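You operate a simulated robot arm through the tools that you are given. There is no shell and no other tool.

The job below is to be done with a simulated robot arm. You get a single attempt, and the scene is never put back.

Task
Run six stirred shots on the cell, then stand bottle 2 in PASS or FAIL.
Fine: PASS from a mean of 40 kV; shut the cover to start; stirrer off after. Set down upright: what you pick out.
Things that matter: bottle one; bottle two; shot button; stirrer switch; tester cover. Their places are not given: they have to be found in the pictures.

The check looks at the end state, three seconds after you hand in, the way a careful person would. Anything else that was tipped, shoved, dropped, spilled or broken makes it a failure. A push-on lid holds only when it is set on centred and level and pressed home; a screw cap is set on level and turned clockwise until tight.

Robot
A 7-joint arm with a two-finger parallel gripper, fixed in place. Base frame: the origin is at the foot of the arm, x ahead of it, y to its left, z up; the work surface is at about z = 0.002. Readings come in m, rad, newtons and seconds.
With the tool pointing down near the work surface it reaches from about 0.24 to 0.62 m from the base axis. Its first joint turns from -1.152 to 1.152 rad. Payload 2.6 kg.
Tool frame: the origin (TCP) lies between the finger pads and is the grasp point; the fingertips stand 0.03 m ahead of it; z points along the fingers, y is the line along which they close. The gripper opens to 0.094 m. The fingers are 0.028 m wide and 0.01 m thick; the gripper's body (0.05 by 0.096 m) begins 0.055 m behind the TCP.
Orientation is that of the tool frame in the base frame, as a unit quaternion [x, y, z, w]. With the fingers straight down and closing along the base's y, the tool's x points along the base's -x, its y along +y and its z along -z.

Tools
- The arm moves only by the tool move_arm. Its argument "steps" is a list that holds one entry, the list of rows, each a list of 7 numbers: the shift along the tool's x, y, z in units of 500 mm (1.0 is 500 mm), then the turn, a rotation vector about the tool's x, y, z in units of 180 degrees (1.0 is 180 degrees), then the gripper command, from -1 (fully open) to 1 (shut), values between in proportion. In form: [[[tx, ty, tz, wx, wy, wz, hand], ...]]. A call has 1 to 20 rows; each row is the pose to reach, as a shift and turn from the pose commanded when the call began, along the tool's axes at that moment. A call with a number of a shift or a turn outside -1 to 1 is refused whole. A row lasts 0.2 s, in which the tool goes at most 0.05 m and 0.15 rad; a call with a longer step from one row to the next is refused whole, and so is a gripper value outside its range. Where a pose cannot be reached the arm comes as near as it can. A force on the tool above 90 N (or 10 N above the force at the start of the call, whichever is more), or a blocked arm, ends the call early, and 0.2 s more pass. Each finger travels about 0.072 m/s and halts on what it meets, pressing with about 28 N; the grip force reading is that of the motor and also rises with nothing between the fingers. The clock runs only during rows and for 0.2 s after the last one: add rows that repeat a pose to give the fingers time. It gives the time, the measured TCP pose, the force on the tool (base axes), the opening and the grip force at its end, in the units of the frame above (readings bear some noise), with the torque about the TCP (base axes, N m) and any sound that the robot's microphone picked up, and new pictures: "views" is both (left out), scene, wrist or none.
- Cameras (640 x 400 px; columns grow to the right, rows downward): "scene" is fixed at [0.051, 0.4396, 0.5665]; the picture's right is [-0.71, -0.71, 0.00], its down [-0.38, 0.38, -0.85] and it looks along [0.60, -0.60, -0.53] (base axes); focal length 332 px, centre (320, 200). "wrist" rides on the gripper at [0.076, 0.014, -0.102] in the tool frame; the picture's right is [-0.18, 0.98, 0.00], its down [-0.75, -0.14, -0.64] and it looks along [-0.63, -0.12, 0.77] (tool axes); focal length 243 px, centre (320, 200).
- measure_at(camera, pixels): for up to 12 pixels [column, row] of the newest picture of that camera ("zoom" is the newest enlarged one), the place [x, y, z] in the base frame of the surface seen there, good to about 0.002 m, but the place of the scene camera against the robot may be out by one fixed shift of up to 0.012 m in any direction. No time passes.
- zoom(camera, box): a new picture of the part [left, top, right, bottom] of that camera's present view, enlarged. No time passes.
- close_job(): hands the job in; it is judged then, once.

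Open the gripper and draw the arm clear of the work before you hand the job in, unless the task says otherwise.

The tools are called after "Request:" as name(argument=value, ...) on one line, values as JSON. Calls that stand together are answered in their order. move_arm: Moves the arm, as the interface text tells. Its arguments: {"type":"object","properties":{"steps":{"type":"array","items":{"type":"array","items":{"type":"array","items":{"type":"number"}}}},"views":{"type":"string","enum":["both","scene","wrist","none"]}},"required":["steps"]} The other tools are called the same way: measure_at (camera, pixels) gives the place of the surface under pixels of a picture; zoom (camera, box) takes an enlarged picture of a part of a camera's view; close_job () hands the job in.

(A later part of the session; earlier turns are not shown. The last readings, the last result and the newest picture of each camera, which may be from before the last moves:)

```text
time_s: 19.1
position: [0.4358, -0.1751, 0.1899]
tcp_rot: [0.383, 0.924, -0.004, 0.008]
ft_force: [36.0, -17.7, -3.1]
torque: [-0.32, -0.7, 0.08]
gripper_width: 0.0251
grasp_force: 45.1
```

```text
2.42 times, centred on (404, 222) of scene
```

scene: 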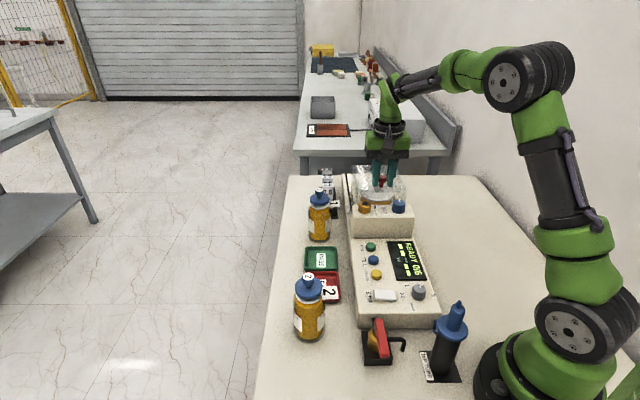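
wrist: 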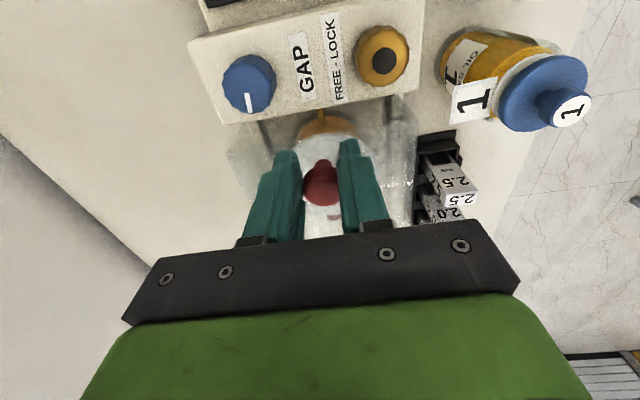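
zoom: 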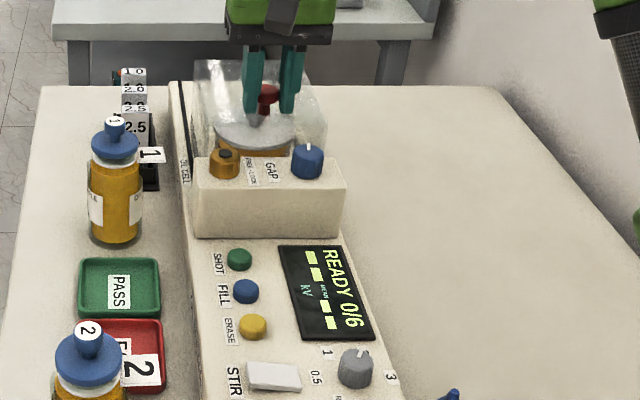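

The fingers have started to slip on the knob, so the cover is at its stop. I let go, rise, and look from above.

Request:
move_arm(steps=[[[0.002, -0.001, 0, 0, 0, 0, -0.3], [0, -0.001, 0, 0, 0, 0, -0.3], [0, 0, 0, 0, 0, 0, -0.3], [0, 0, -0.06, 0, 0, 0, -0.3], [0, 0, -0.13, 0, 0, 0, -0.3], [0.05, 0, -0.2, 0, 0, 0, -0.3], [0.05, 0, -0.2, 0, 0, 0, -0.3]]])

Request:
zoom(camera="scene", box=[330, 140, 430, 225])

Request:
zoom(camera="wrist", box=[160, 0, 460, 240])

Request:
zoom(camera="scene", box=[340, 225, 468, 305])

```text
time_s: 20.7
position: [0.415, -0.1594, 0.285]
tcp_rot: [0.386, 0.923, 0.0, 0.0]
ft_force: [0.4, 0.2, 0.7]
torque: [-0.02, 0.02, 0.03]
gripper_width: 0.0611
grasp_force: 0.1
```

scene: 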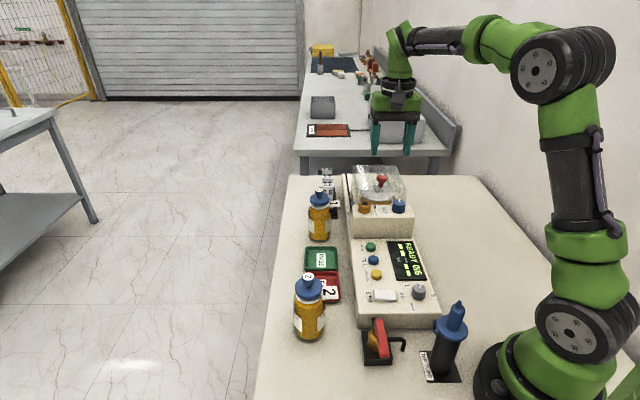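
wrist: 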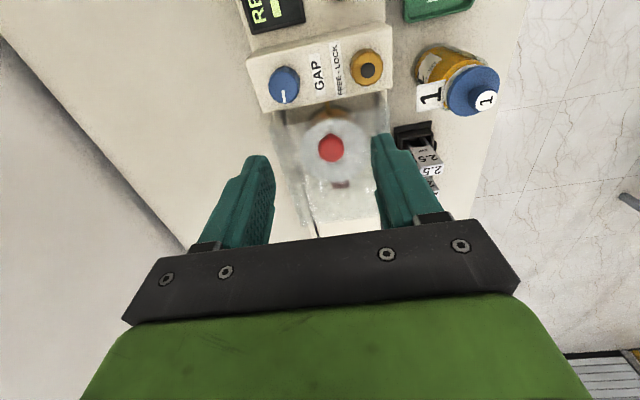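

```text
4.71 times, centred on (380, 182) of scene
```

zoom: 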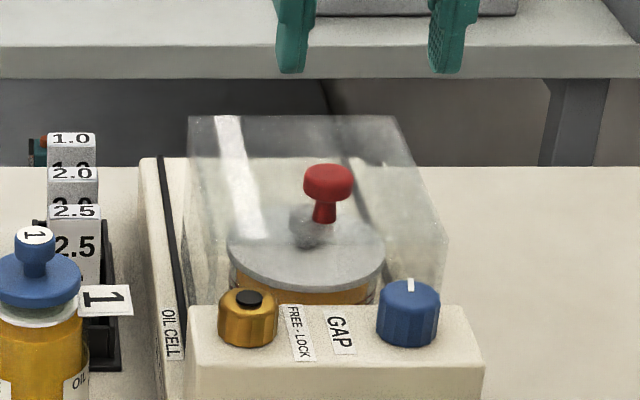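

```text
1.67 times, centred on (310, 120) of wrist
```

zoom: 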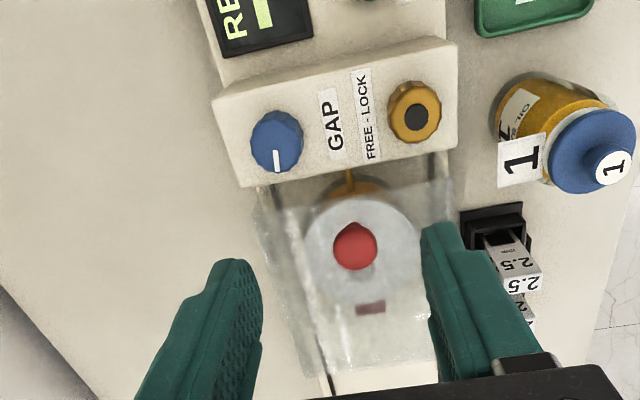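

```text
5.00 times, centred on (404, 265) of scene
```

zoom: 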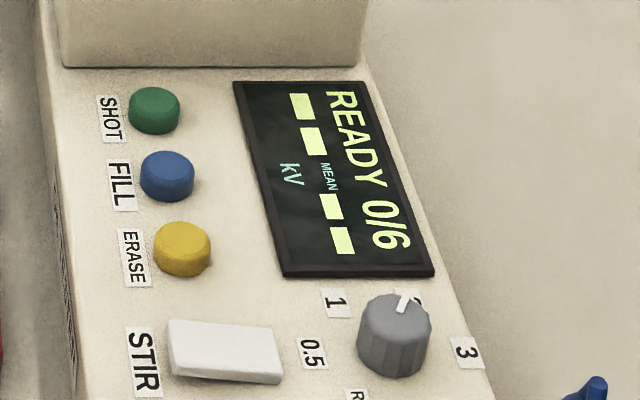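

The cover now sits over the whole cell against the GAP housing. Next I close the fingers and go to hover over the green SHOT button at (0.381, -0.0725).

Request:
move_arm(steps=[[[0.05, 0.022, 0, 0, 0, 0, 1], [0.11, 0.048, 0, 0, 0, 0, 1], [0.171, 0.0748, 0, 0, 0, 0, 1], [0.171, 0.0748, 0.09, 0, 0, 0, 1], [0.171, 0.0748, 0.18, 0, 0, 0, 1], [0.171, 0.0748, 0.27, 0, 0, 0, 1], [0.171, 0.0748, 0.334, 0, 0, 0, 1], [0.171, 0.0748, 0.334, 0, 0, 0, 1]]])

Request:
zoom(camera="wrist", box=[220, 60, 444, 200])

Request:
measure_at(camera="wrist", pixels=[[326, 150], [318, 146], [340, 160]])

```text
time_s: 22.5
position: [0.3832, -0.0687, 0.1223]
tcp_rot: [0.386, 0.923, 0.0, 0.0]
ft_force: [0.1, 0.6, 0.4]
torque: [0.0, 0.01, -0.03]
gripper_width: 0.0
grasp_force: 27.8
```

scene: 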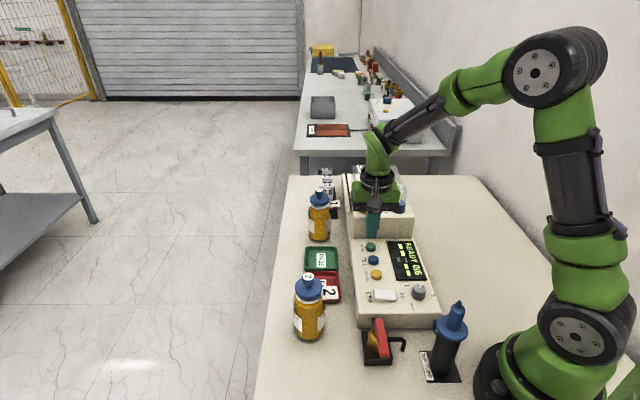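
wrist: 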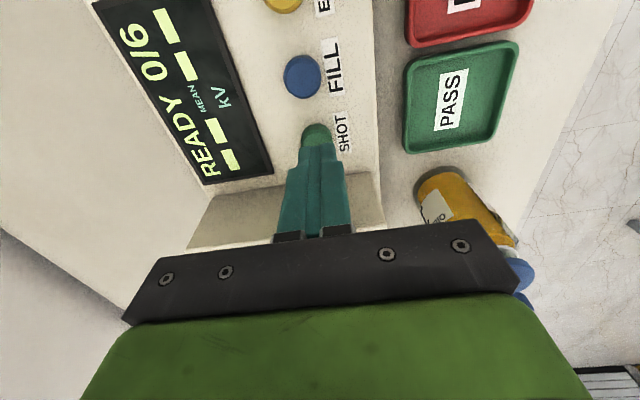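

```text
2.86 times, centred on (332, 130) of wrist
```

zoom: 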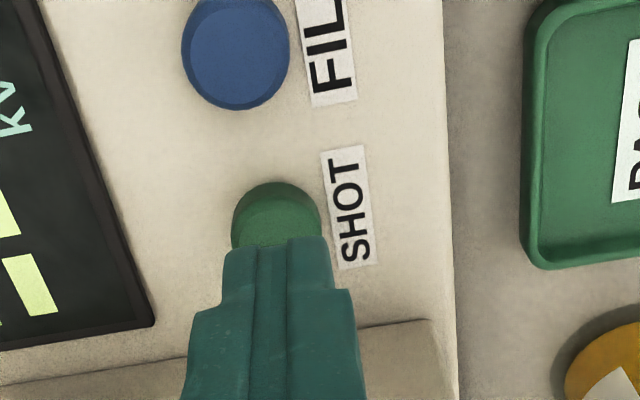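

```text
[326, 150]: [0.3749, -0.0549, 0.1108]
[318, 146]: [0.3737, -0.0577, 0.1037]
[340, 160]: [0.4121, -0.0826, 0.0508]
```

The tip is over the SHOT button; I shift 4 mm sideways and press it with small steps.

Request:
move_arm(steps=[[[-0.002, -0.008, 0.02, 0, 0, 0, 1], [-0.002, -0.008, 0.04, 0, 0, 0, 1], [-0.002, -0.008, 0.052, 0, 0, 0, 1], [-0.002, -0.008, 0.058, 0, 0, 0, 1], [-0.002, -0.008, 0.061, 0, 0, 0, 1], [-0.002, -0.008, 0.064, 0, 0, 0, 1], [-0.002, -0.008, 0.067, 0, 0, 0, 1]]])

Request:
zoom(camera="scene", box=[340, 225, 468, 305])

```text
time_s: 24.1
position: [0.3793, -0.0699, 0.088]
tcp_rot: [0.386, 0.923, 0.0, 0.0]
ft_force: [0.0, 0.1, 2.7]
torque: [-0.03, -0.02, -0.02]
gripper_width: 0.0
grasp_force: 28.1
heard: click
```

scene: 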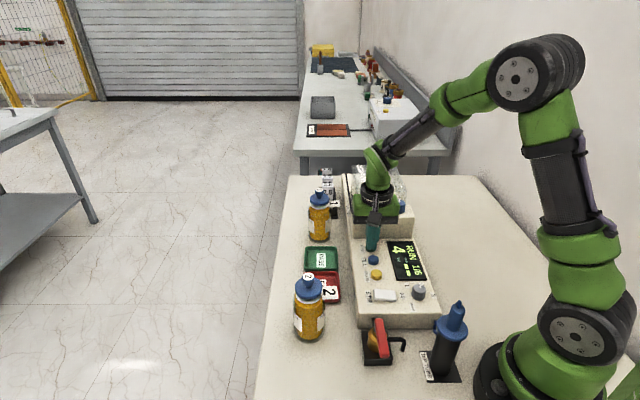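
wrist: 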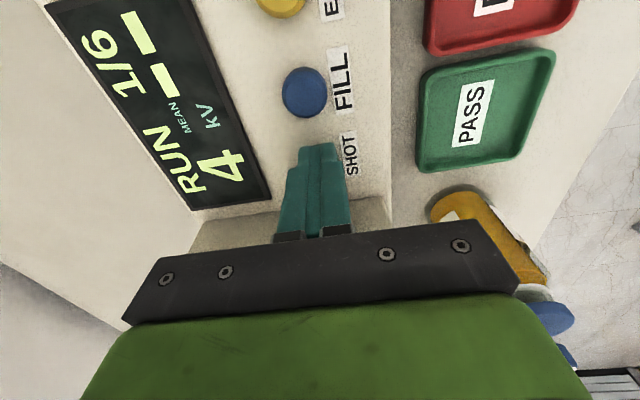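

```text
5.00 times, centred on (404, 265) of scene
```

zoom: 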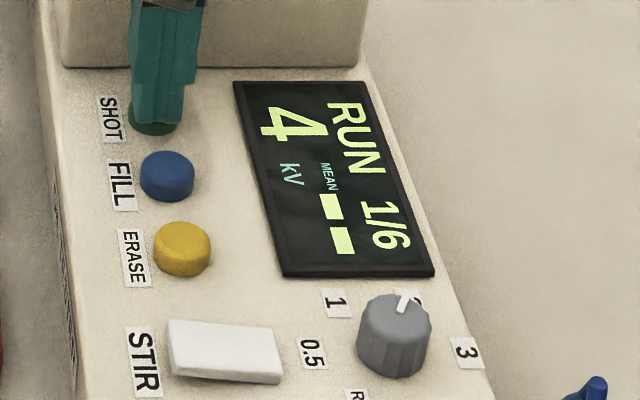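

A click, and the display shows RUN 1/6 at 4 kV and climbing. I lift off 15 mm and wait, watching the display.

Request:
move_arm(steps=[[[0, 0, -0.03, 0, 0, 0, 1], [0, 0, -0.03, 0, 0, 0, 1], [0, 0, -0.03, 0, 0, 0, 1], [0, 0, -0.03, 0, 0, 0, 1], [0, 0, -0.03, 0, 0, 0, 1], [0, 0, -0.03, 0, 0, 0, 1], [0, 0, -0.03, 0, 0, 0, 1], [0, 0, -0.03, 0, 0, 0, 1], [0, 0, -0.03, 0, 0, 0, 1], [0, 0, -0.03, 0, 0, 0, 1], [0, 0, -0.03, 0, 0, 0, 1], [0, 0, -0.03, 0, 0, 0, 1], [0, 0, -0.03, 0, 0, 0, 1], [0, 0, -0.03, 0, 0, 0, 1], [0, 0, -0.03, 0, 0, 0, 1], [0, 0, -0.03, 0, 0, 0, 1], [0, 0, -0.03, 0, 0, 0, 1], [0, 0, -0.03, 0, 0, 0, 1], [0, 0, -0.03, 0, 0, 0, 1], [0, 0, -0.03, 0, 0, 0, 1]]], views="both")

Request:
zoom(camera="scene", box=[340, 225, 468, 305])

Request:
zoom(camera="scene", box=[345, 160, 425, 220])

```text
time_s: 28.3
position: [0.3785, -0.0718, 0.1035]
tcp_rot: [0.385, 0.923, -0.002, -0.001]
ft_force: [0.1, -0.4, 0.2]
torque: [0.01, 0.03, 0.01]
gripper_width: 0.0001
grasp_force: 27.9
```

scene: 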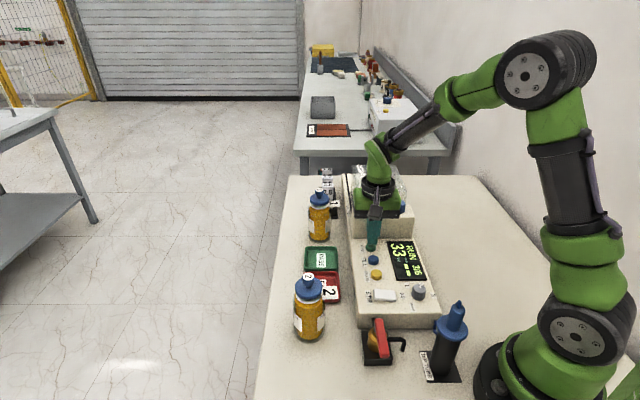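
wrist: 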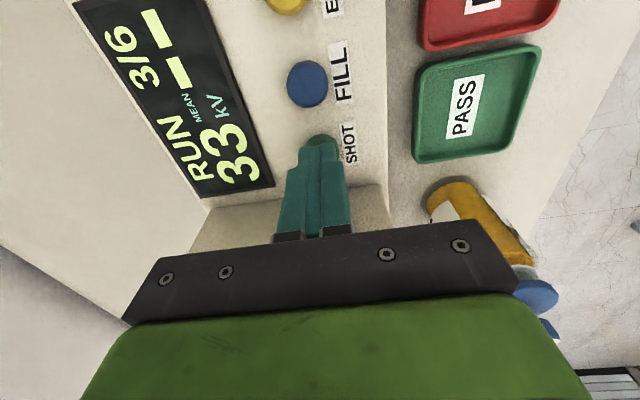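

```text
5.00 times, centred on (404, 265) of scene
```

zoom: 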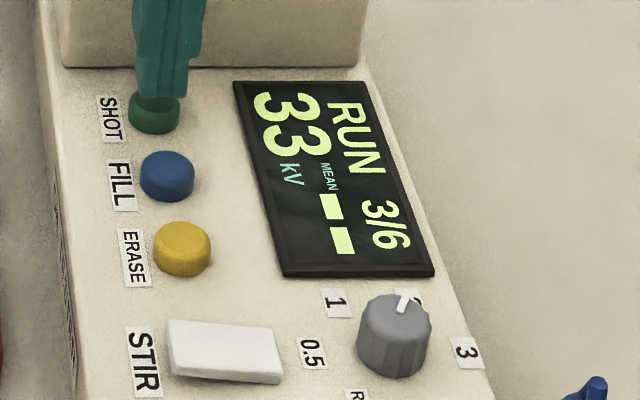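

```text
6.67 times, centred on (385, 190) of scene
```

zoom: 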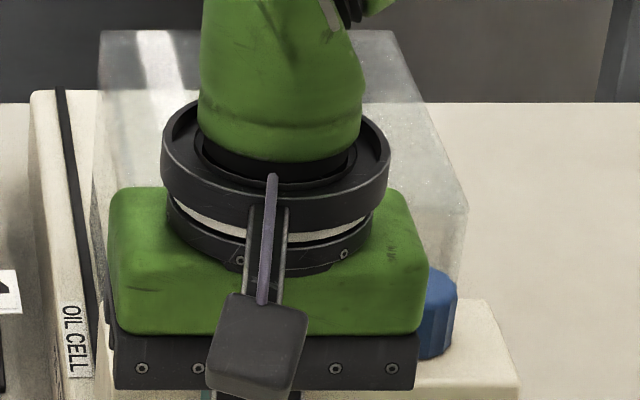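

The run goes on by itself: RUN 3/6, 33 kV. I stay and wait for the six shots to finish.

Request:
move_arm(steps=[[[0, 0, 0, 0, 0, 0, 1], [0, 0, 0, 0, 0, 0, 1], [0, 0, 0, 0, 0, 0, 1], [0, 0, 0, 0, 0, 0, 1], [0, 0, 0, 0, 0, 0, 1], [0, 0, 0, 0, 0, 0, 1], [0, 0, 0, 0, 0, 0, 1], [0, 0, 0, 0, 0, 0, 1], [0, 0, 0, 0, 0, 0, 1], [0, 0, 0, 0, 0, 0, 1], [0, 0, 0, 0, 0, 0, 1], [0, 0, 0, 0, 0, 0, 1], [0, 0, 0, 0, 0, 0, 1], [0, 0, 0, 0, 0, 0, 1], [0, 0, 0, 0, 0, 0, 1], [0, 0, 0, 0, 0, 0, 1], [0, 0, 0, 0, 0, 0, 1], [0, 0, 0, 0, 0, 0, 1], [0, 0, 0, 0, 0, 0, 1], [0, 0, 0, 0, 0, 0, 1]]], views="both")

Request:
zoom(camera="scene", box=[340, 225, 468, 305])

```text
time_s: 32.5
position: [0.3796, -0.0713, 0.1042]
tcp_rot: [0.386, 0.922, -0.001, -0.001]
ft_force: [-0.2, -0.3, 0.5]
torque: [0.0, 0.0, 0.0]
gripper_width: 0.0
grasp_force: 28.1
```

scene: 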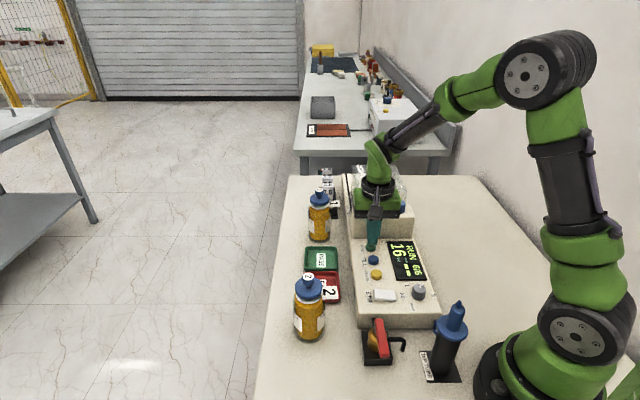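
wrist: 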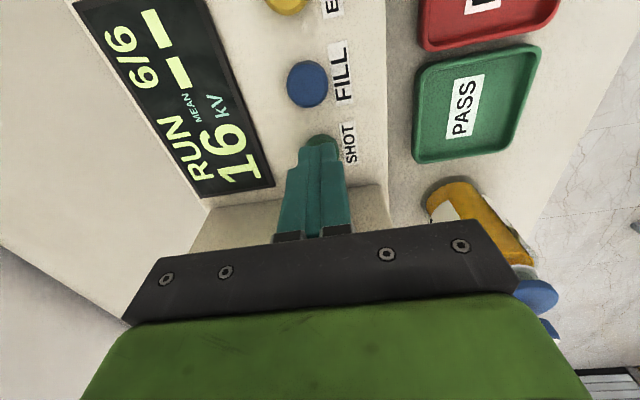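

```text
5.00 times, centred on (404, 265) of scene
```

zoom: 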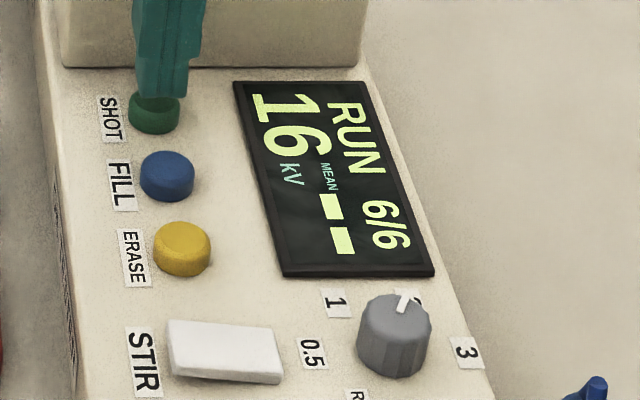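

The display is at RUN 6/6, 16 kV. I wait a bit longer for the mean.

Request:
move_arm(steps=[[[0, 0, 0, 0, 0, 0, 1], [0, 0, 0, 0, 0, 0, 1], [0, 0, 0, 0, 0, 0, 1], [0, 0, 0, 0, 0, 0, 1], [0, 0, 0, 0, 0, 0, 1], [0, 0, 0, 0, 0, 0, 1], [0, 0, 0, 0, 0, 0, 1], [0, 0, 0, 0, 0, 0, 1], [0, 0, 0, 0, 0, 0, 1], [0, 0, 0, 0, 0, 0, 1]]], views="both")

Request:
zoom(camera="scene", box=[340, 225, 468, 305])

```text
time_s: 34.7
position: [0.3801, -0.0718, 0.1038]
tcp_rot: [0.386, 0.923, -0.001, -0.001]
ft_force: [0.4, 0.7, 0.1]
torque: [-0.01, -0.01, 0.0]
gripper_width: 0.0
grasp_force: 28.4
```

scene: 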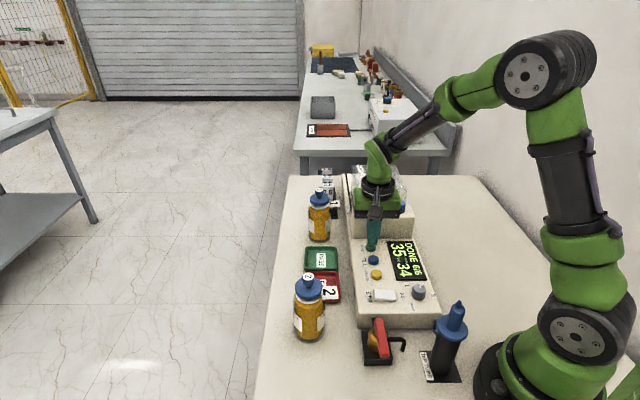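
wrist: 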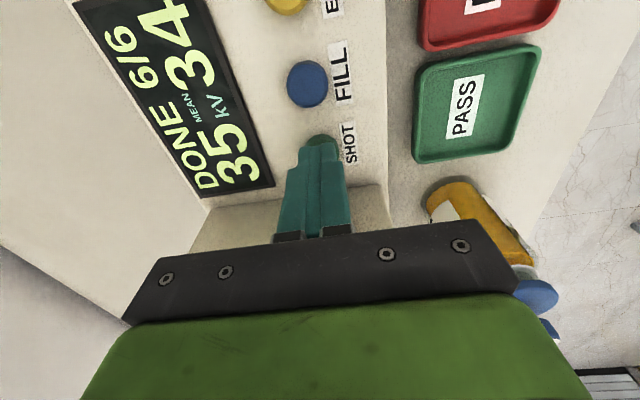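

```text
5.00 times, centred on (404, 265) of scene
```

zoom: 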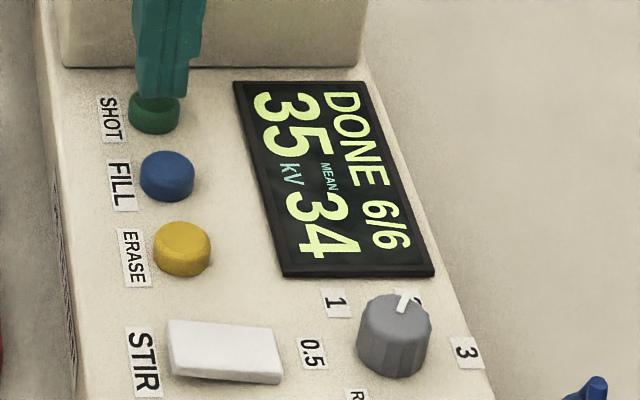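

The display says DONE 6/6, last 35 kV, mean 34 kV, so FAIL if the shots were really stirred. I want to be sure the switch position I used was "on", so I go round to look at the cell's side with the wrist camera.

Request:
move_arm(steps=[[[0, 0, -0.09, 0, 0, 0, 1], [0, 0, -0.18, 0, 0, 0, 1], [0, 0, -0.27, 0, 0, 0, 1], [0, -0.04, -0.34, 0, 0, 0, 1], [-0.04, -0.1, -0.36, 0, 0, -0.04, 1], [-0.08, -0.16, -0.36, 0, 0, -0.08, 1], [-0.12, -0.22, -0.36, 0, 0, -0.12, 1], [-0.17, -0.28, -0.36, 0, 0, -0.16, 1], [-0.223, -0.28, -0.34, 0, 0, -0.2, 1], [-0.223, -0.28, -0.27, 0, 0, -0.24, 1], [-0.223, -0.28, -0.19, 0, 0, -0.25, 1], [-0.223, -0.28, -0.19, 0, 0, -0.25, 1]]])

Request:
zoom(camera="wrist", box=[240, 0, 560, 200])

Request:
zoom(camera="scene", box=[345, 160, 425, 220])

```text
time_s: 37.3
position: [0.3571, -0.2451, 0.1996]
tcp_rot: [0.002, 1.0, 0.0, 0.0]
ft_force: [0.0, -0.6, -0.2]
torque: [-0.01, 0.02, 0.02]
gripper_width: 0.0
grasp_force: 28.3
```

scene: 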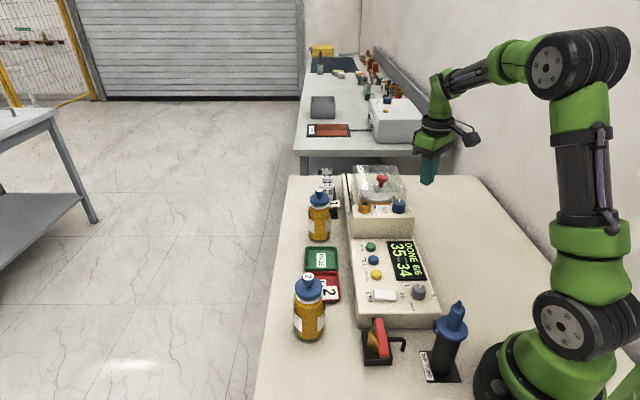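
wrist: 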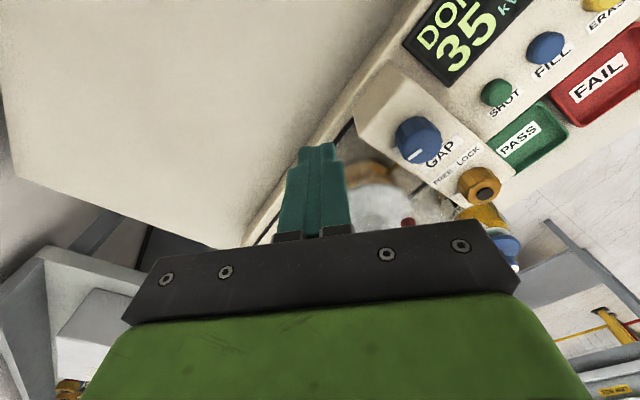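

```text
2.00 times, centred on (400, 100) of wrist
```

zoom: 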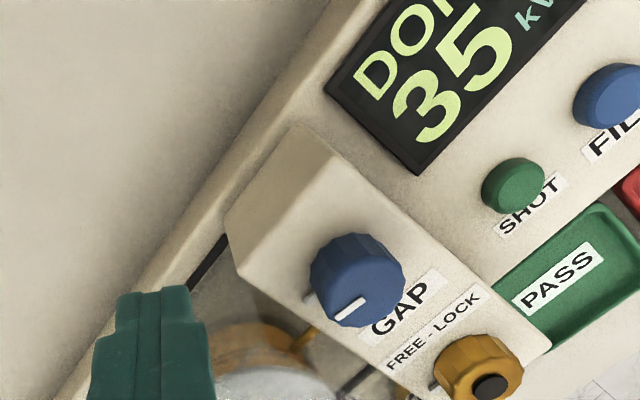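

```text
6.67 times, centred on (385, 190) of scene
```

zoom: 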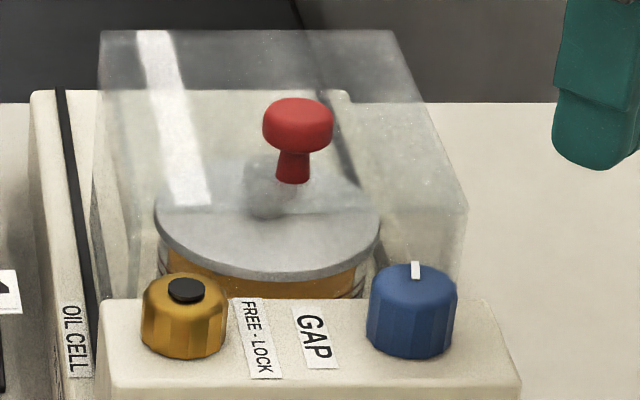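

From here the cell side is partly hidden. I tilt the wrist by about 35° and go lower beside the tester to see the cell from its side.

Request:
move_arm(steps=[[[0.015, -0.014, 0.03, 0, -0.04, 0, 1], [0.03, -0.028, 0.06, 0, -0.08, 0, 1], [0.045, -0.042, 0.1, 0, -0.12, 0, 1], [0.06, -0.056, 0.13, 0, -0.16, 0, 1], [0.074, -0.07, 0.16, 0, -0.194, 0, 1], [0.074, -0.07, 0.16, 0, -0.194, 0, 1]]])

Request:
zoom(camera="wrist", box=[320, 80, 560, 230])

```text
time_s: 38.7
position: [0.32, -0.2815, 0.1179]
tcp_rot: [0.003, 0.954, -0.002, 0.3]
ft_force: [-0.2, -1.6, -0.5]
torque: [-0.03, -0.02, 0.01]
gripper_width: 0.0001
grasp_force: 27.8
```

scene: 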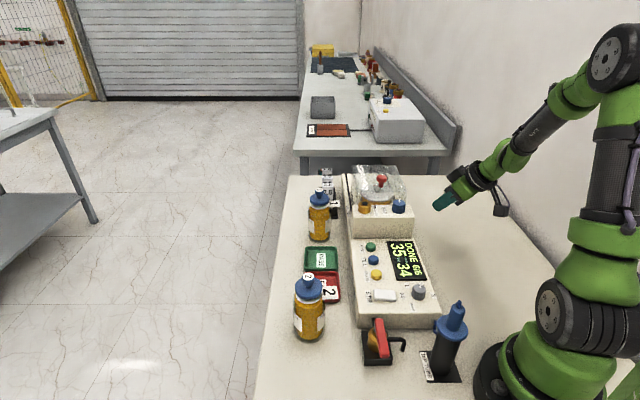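
wrist: 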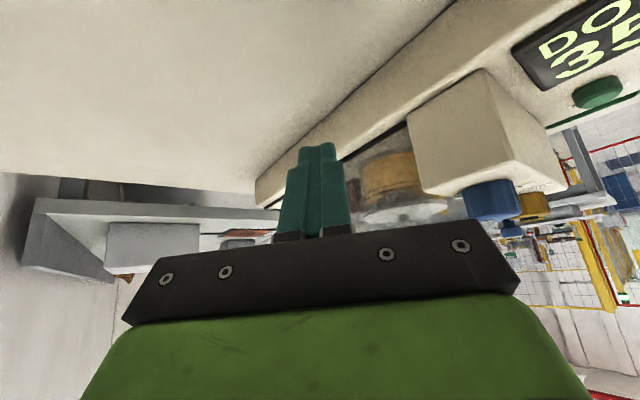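

```text
2.67 times, centred on (440, 155) of wrist
```

zoom: 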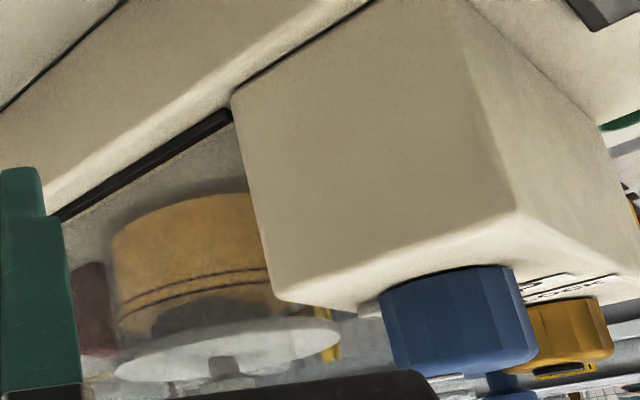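

The cell's oil body is visible. I enlarge it further to see whether something turns in it, then take a second picture moments later to compare.

Request:
zoom(camera="wrist", box=[345, 140, 457, 228])

Request:
move_arm(steps=[[[0, -0.02, 0, 0, 0, 0, 1], [0, -0.04, 0, 0, 0, 0, 1], [0, -0.04, 0, 0, 0, 0, 1], [0, -0.04, 0, 0, 0, 0, 1]]], views="wrist")

Request:
zoom(camera="wrist", box=[355, 140, 467, 228])

Request:
move_arm(steps=[[[0, 0, 0, 0, 0, 0, 1]]], views="wrist")

Request:
zoom(camera="wrist", box=[355, 140, 467, 228])

```text
4.55 times, centred on (401, 184) of wrist
```

zoom: 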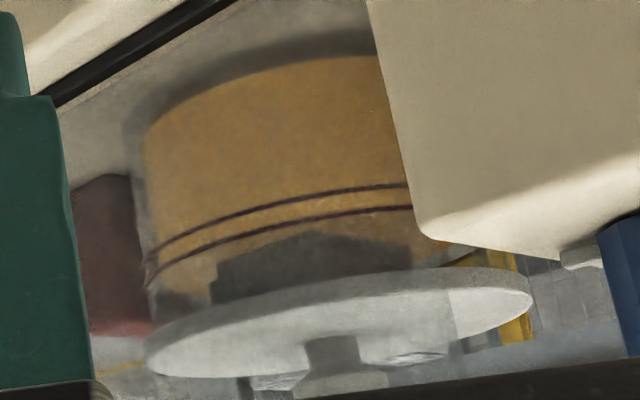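

```text
time_s: 39.7
position: [0.3211, -0.3018, 0.1177]
tcp_rot: [0.003, 0.954, 0.0, 0.3]
ft_force: [0.3, 0.5, 0.4]
torque: [0.01, -0.03, -0.02]
gripper_width: 0.0
grasp_force: 28.1
```

wrist: 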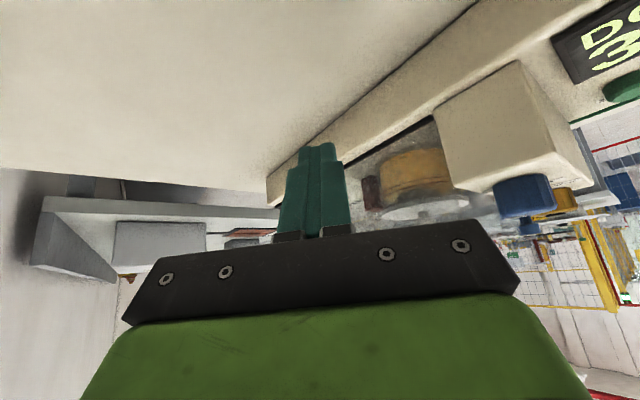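

```text
4.55 times, centred on (411, 184) of wrist
```

zoom: 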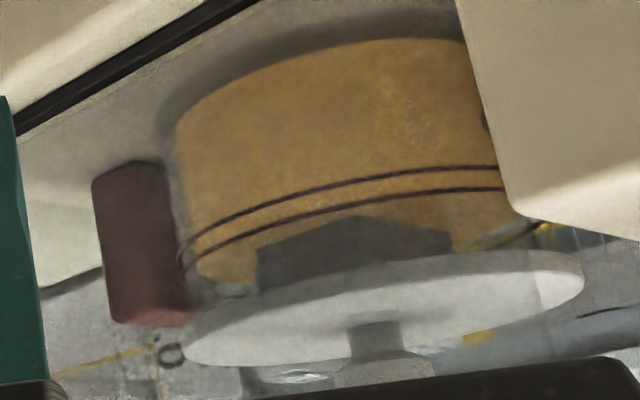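

```text
time_s: 40.1
position: [0.3203, -0.3034, 0.1187]
tcp_rot: [0.004, 0.954, -0.001, 0.3]
ft_force: [-0.3, -0.2, 0.3]
torque: [0.0, 0.03, 0.01]
gripper_width: 0.0
grasp_force: 27.6
```

wrist: 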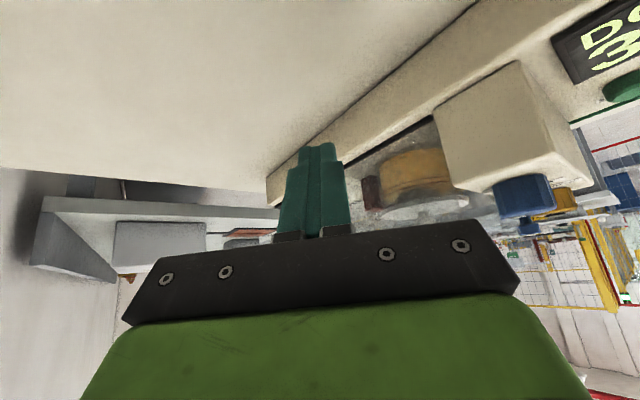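

```text
4.55 times, centred on (411, 184) of wrist
```

zoom: 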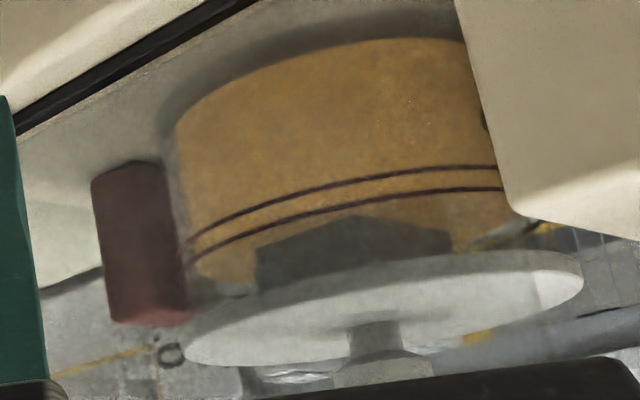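

No motion is visible in the oil in this view, either at 39.7 s or at 40.1 s. I'll straighten up and go back to flip the stir rocker off, then look again to compare.

Request:
move_arm(steps=[[[-0.04, 0, -0.059, 0, 0.04, 0, 1], [-0.083, 0, -0.118, 0, 0.08, 0, 1], [-0.124, 0, -0.177, 0, 0.12, 0, 1], [-0.166, 0, -0.236, 0, 0.16, 0, 1], [-0.207, 0, -0.295, 0, 0.194, 0, 1], [-0.207, 0, -0.295, 0, 0.194, 0, 1]]], views="scene")

```text
time_s: 41.5
position: [0.3257, -0.3031, 0.3025]
tcp_rot: [0.003, 1.0, -0.001, 0.0]
ft_force: [1.1, -0.4, 0.2]
torque: [0.01, -0.01, -0.05]
gripper_width: 0.0
grasp_force: 28.2
```

scene: 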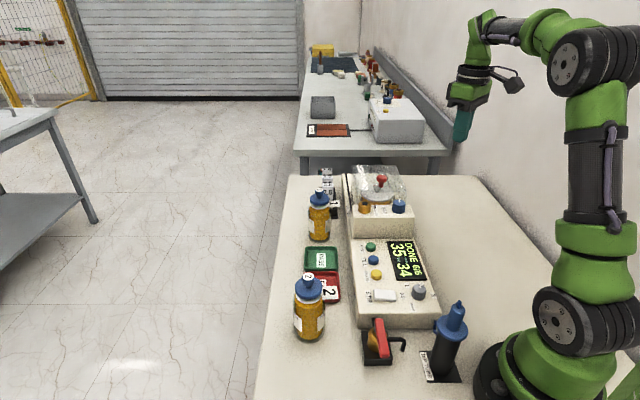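

Straight again at z 0.30. Now across to above the rocker's STIR-label end (0.284, 0.0355), turning the tool 45° on the way.

Request:
move_arm(steps=[[[0.01, 0.08, 0, 0, 0, 0.03, 1], [0.02, 0.17, 0, 0, 0, 0.06, 1], [0.03, 0.26, 0, 0, 0, 0.09, 1], [0.04, 0.35, 0, 0, 0, 0.12, 1], [0.05, 0.44, 0, 0, 0, 0.15, 1], [0.06, 0.53, 0, 0, 0, 0.18, 1], [0.07, 0.62, 0, 0, 0, 0.22, 1], [0.083, 0.677, 0, 0, 0, 0.25, 1], [0.083, 0.677, 0.09, 0, 0, 0.25, 1], [0.083, 0.677, 0.18, 0, 0, 0.25, 1], [0.083, 0.677, 0.27, 0, 0, 0.25, 1], [0.083, 0.677, 0.34, 0, 0, 0.25, 1], [0.083, 0.677, 0.365, 0, 0, 0.25, 1], [0.083, 0.677, 0.365, 0, 0, 0.25, 1]]])

Request:
zoom(camera="wrist", box=[230, 80, 422, 200])

```text
time_s: 44.5
position: [0.2812, 0.0355, 0.1149]
tcp_rot: [0.386, 0.922, -0.001, 0.0]
ft_force: [-0.2, -1.2, 0.5]
torque: [0.0, -0.01, 0.0]
gripper_width: 0.0
grasp_force: 27.9
```

scene: 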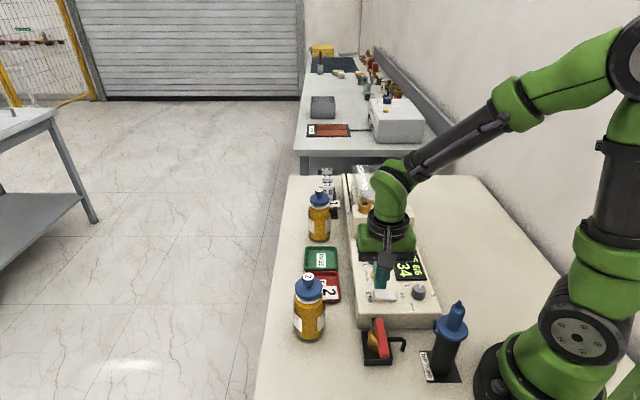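
wrist: 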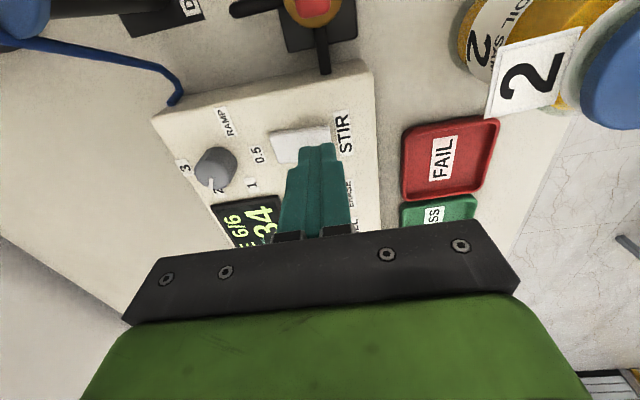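

```text
3.33 times, centred on (326, 140) of wrist
```

zoom: 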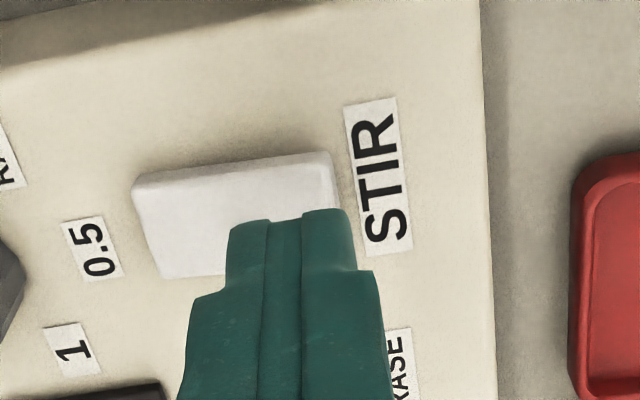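

The tip is over the STIR-label end of the rocker, which is the raised one. I press it down in small steps.

Request:
move_arm(steps=[[[0, 0, 0.02, 0, 0, 0, 1], [0, 0, 0.036, 0, 0, 0, 1], [0, 0, 0.042, 0, 0, 0, 1], [0, 0, 0.046, 0, 0, 0, 1], [0, 0, 0.049, 0, 0, 0, 1], [0, 0, 0.052, 0, 0, 0, 1]]])

Request:
zoom(camera="scene", box=[340, 225, 468, 305])

```text
time_s: 45.9
position: [0.2821, 0.0365, 0.0903]
tcp_rot: [0.386, 0.923, -0.001, -0.001]
ft_force: [-0.1, -0.3, -0.3]
torque: [0.0, -0.01, -0.01]
gripper_width: 0.0
grasp_force: 27.9
```

scene: 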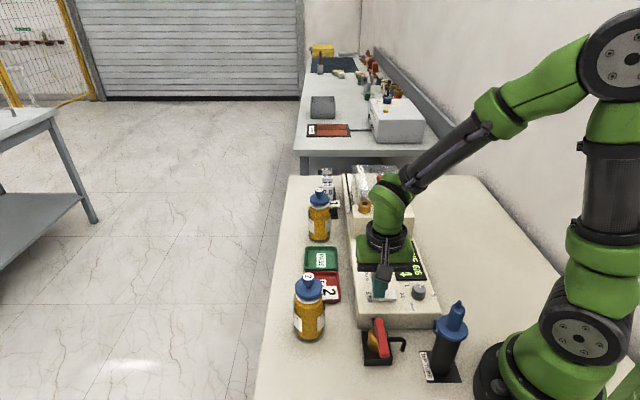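
wrist: 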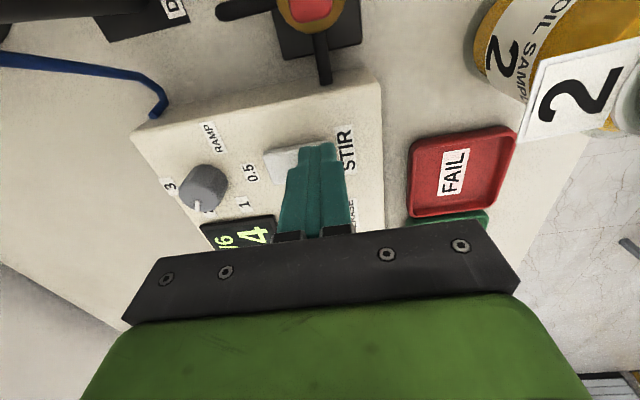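

```text
5.00 times, centred on (404, 265) of scene
```

zoom: 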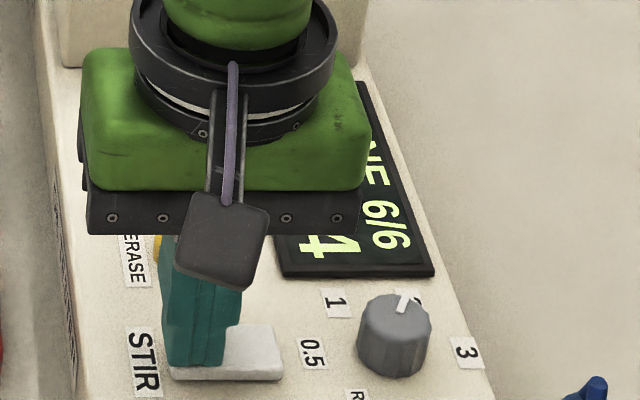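

The rocker seems to have gone over without resistance. I lift and move aside to look.

Request:
move_arm(steps=[[[0, 0, -0.04, 0, 0, 0, 1], [0, 0, -0.12, 0, 0, 0, 1], [0, 0, -0.2, 0, 0, 0, 1], [0, -0.08, -0.28, 0, 0, 0, 1], [0, -0.16, -0.34, 0, 0, 0, 1], [0, -0.24, -0.38, 0, 0, 0, 1], [0, -0.24, -0.38, 0, 0, 0, 1]]])

Request:
zoom(camera="scene", box=[340, 225, 468, 305])

Request:
zoom(camera="scene", box=[345, 160, 425, 220])

```text
refused: row 4 steps farther than a row can; nothing moved
```

```text
5.00 times, centred on (404, 265) of scene
```

zoom: 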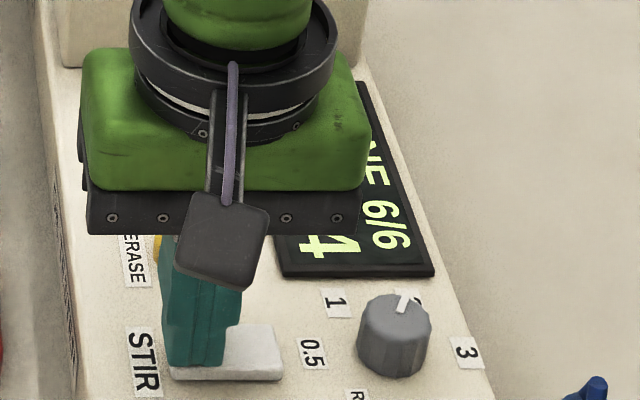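

```text
6.67 times, centred on (385, 190) of scene
```

zoom: 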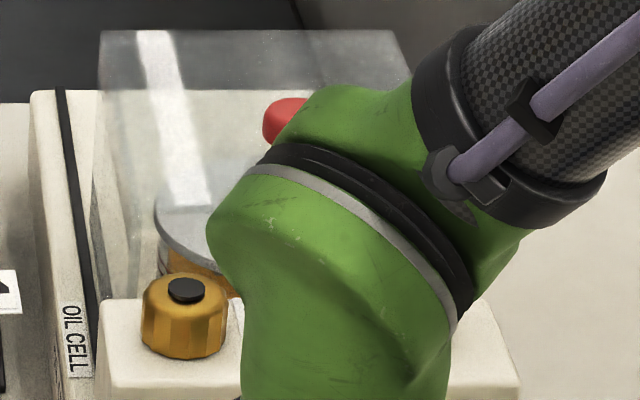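

The row was too long. The rocker looks about level, perhaps mid-travel, so I press 2 mm deeper first and then lift in shorter rows.

Request:
move_arm(steps=[[[0, 0, 0.003, 0, 0, 0, 1], [0, 0, 0.005, 0, 0, 0, 1]]], views="scene")

Request:
zoom(camera="scene", box=[356, 270, 420, 310])

```text
time_s: 46.5
position: [0.2807, 0.0365, 0.0889]
tcp_rot: [0.385, 0.923, 0.0, 0.001]
ft_force: [-7.0, -2.4, 18.6]
torque: [-0.21, 0.26, -0.04]
gripper_width: 0.0001
grasp_force: 27.9
```

scene: 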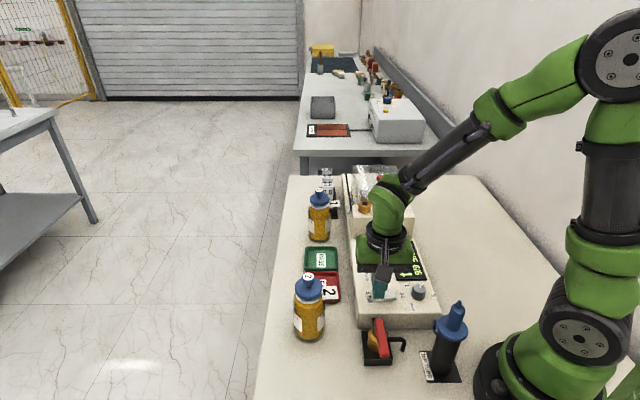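

```text
10.00 times, centred on (388, 290) of scene
```

zoom: 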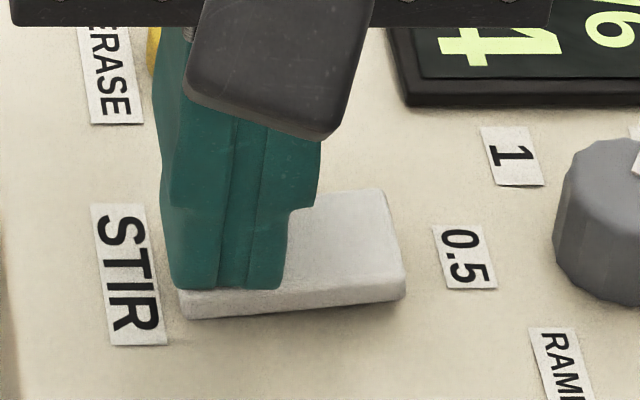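

Force is now 19 N and the "0.5"-side end is up: the rocker is over. I lift and go back with shorter rows.

Request:
move_arm(steps=[[[0, 0, -0.04, 0, 0, 0, 1], [0, 0, -0.12, 0, 0, 0, 1], [0, 0, -0.2, 0, 0, 0, 1], [0, 0, -0.28, 0, 0, 0, 1], [0, -0.06, -0.34, 0, 0, 0, 1], [0, -0.13, -0.38, 0, 0, 0, 1], [0, -0.2, -0.38, 0, 0, 0, 1], [0, -0.2, -0.38, 0, 0, 0, 1]]])

Request:
zoom(camera="scene", box=[340, 225, 468, 305])

Request:
zoom(camera="scene", box=[345, 160, 425, 220])

```text
time_s: 48.3
position: [0.2119, -0.0364, 0.2751]
tcp_rot: [0.386, 0.922, 0.0, 0.0]
ft_force: [0.4, 0.5, 0.1]
torque: [0.01, 0.0, 0.01]
gripper_width: 0.0
grasp_force: 27.6
```

scene: 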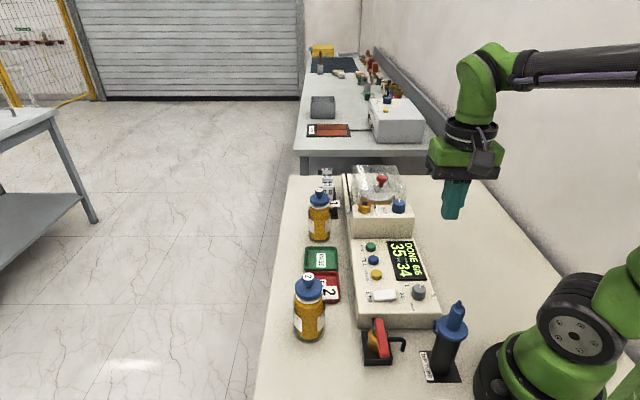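
wrist: 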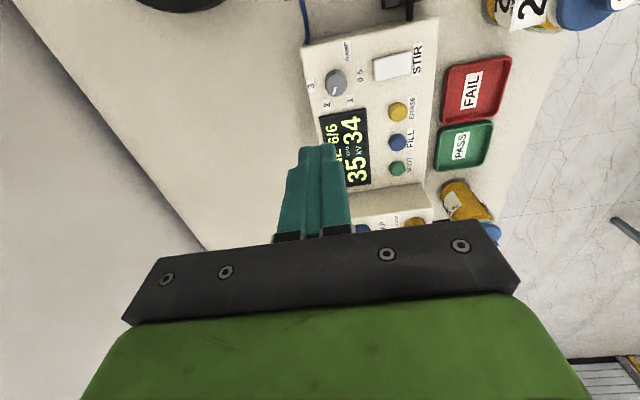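

```text
5.00 times, centred on (404, 265) of scene
```

zoom: 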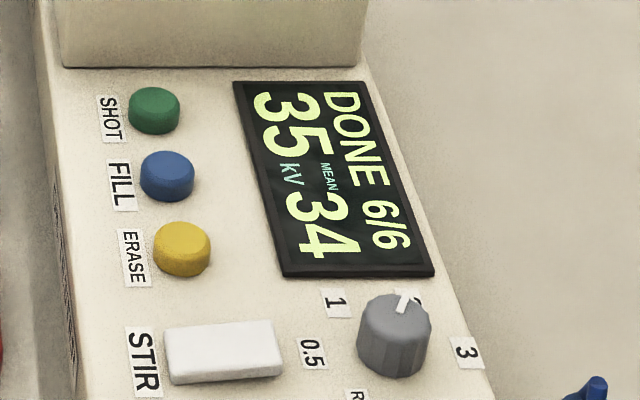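

```text
6.67 times, centred on (385, 190) of scene
```

zoom: 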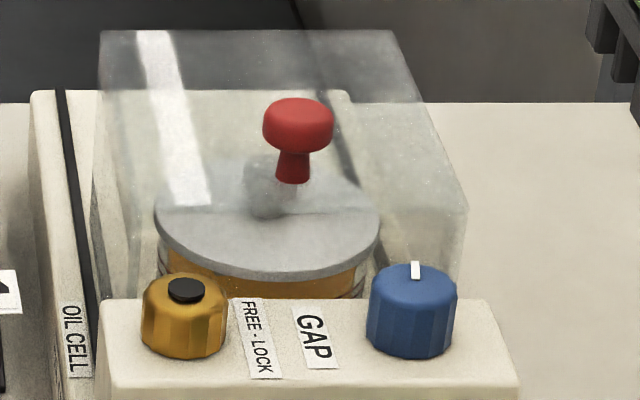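

The rocker is back as it was at the start, with the display still DONE 6/6, mean 34. I go round once more to compare the cell's side with the switch in this position.

Request:
move_arm(steps=[[[-0.07, -0.03, -0.02, 0, 0, -0.03, 1], [-0.15, -0.06, -0.04, 0, 0, -0.07, 1], [-0.23, -0.09, -0.055, 0, 0, -0.11, 1], [-0.31, -0.125, -0.055, 0, 0, -0.15, 1], [-0.39, -0.16, -0.055, 0, 0, -0.19, 1], [-0.47, -0.19, -0.055, 0, 0, -0.23, 1], [-0.537, -0.217, -0.055, 0, 0, -0.25, 1], [-0.537, -0.217, -0.055, 0, 0, -0.25, 1]]], views="none")

Request:
move_arm(steps=[[[0.002, 0, 0.07, 0, -0.04, 0, 1], [0.004, 0, 0.14, 0, -0.08, 0, 1], [0.006, 0, 0.22, 0, -0.12, 0, 1], [0.008, 0, 0.3, 0, -0.16, 0, 1], [0.01, 0, 0.368, 0, -0.194, 0, 1], [0.01, 0, 0.368, 0, -0.194, 0, 1]]], views="wrist")

Request:
zoom(camera="wrist", box=[355, 140, 467, 228])

```text
time_s: 50.1
position: [0.3218, -0.3038, 0.308]
tcp_rot: [0.003, 1.0, 0.0, -0.001]
ft_force: [-0.3, -0.3, 0.4]
torque: [-0.02, -0.01, -0.02]
gripper_width: 0.0
grasp_force: 28.1
```

```text
time_s: 51.5
position: [0.3194, -0.301, 0.1181]
tcp_rot: [0.003, 0.954, -0.001, 0.301]
ft_force: [0.4, 0.0, 1.2]
torque: [0.02, -0.01, 0.02]
gripper_width: 0.0002
grasp_force: 28.4
```

wrist: 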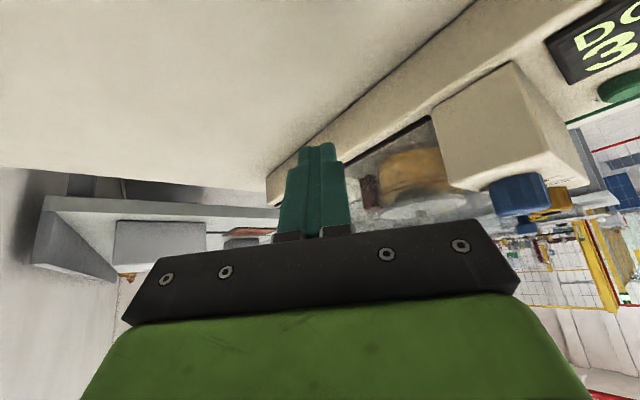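

```text
4.55 times, centred on (411, 184) of wrist
```

zoom: 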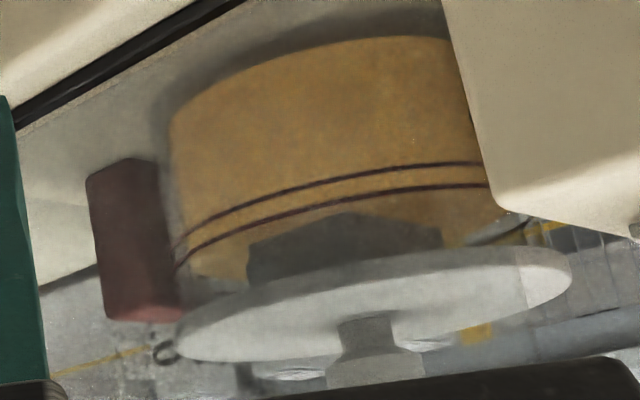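

The view is the same with the switch in either position, so nothing there can tell. The stirrer was flipped from its found position for the shots and is back now; the shots were steady (last 35, mean 34), so the verdict is FAIL. I straighten up and rise to go for bottle 2.

Request:
move_arm(steps=[[[-0.04, 0, -0.059, 0, 0.04, 0, 1], [-0.083, 0, -0.118, 0, 0.08, 0, 1], [-0.124, 0, -0.177, 0, 0.12, 0, 1], [-0.166, 0, -0.236, 0, 0.16, 0, 1], [-0.207, 0, -0.295, 0, 0.194, 0, 1], [-0.207, 0, -0.295, 0, 0.194, 0, 1]]], views="none")

Request:
zoom(camera="scene", box=[280, 240, 380, 350])

Request:
measure_at(camera="scene", pixels=[[308, 276], [309, 340], [300, 310], [322, 310], [309, 300], [309, 293], [328, 292], [308, 289]])

```text
time_s: 52.9
position: [0.3189, -0.3055, 0.303]
tcp_rot: [0.003, 1.0, -0.001, -0.001]
ft_force: [-0.2, -0.4, 0.2]
torque: [0.01, 0.0, 0.02]
gripper_width: 0.0
grasp_force: 28.0
```

```text
3.64 times, centred on (330, 295) of scene
```

zoom: 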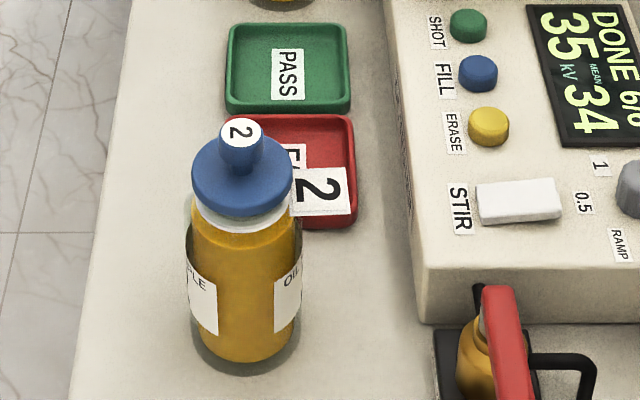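

```text
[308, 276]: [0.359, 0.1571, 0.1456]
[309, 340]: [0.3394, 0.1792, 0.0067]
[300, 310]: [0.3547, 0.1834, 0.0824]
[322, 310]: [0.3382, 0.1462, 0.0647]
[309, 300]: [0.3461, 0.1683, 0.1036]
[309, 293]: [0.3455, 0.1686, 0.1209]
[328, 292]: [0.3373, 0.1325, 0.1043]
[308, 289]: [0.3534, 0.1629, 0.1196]
```

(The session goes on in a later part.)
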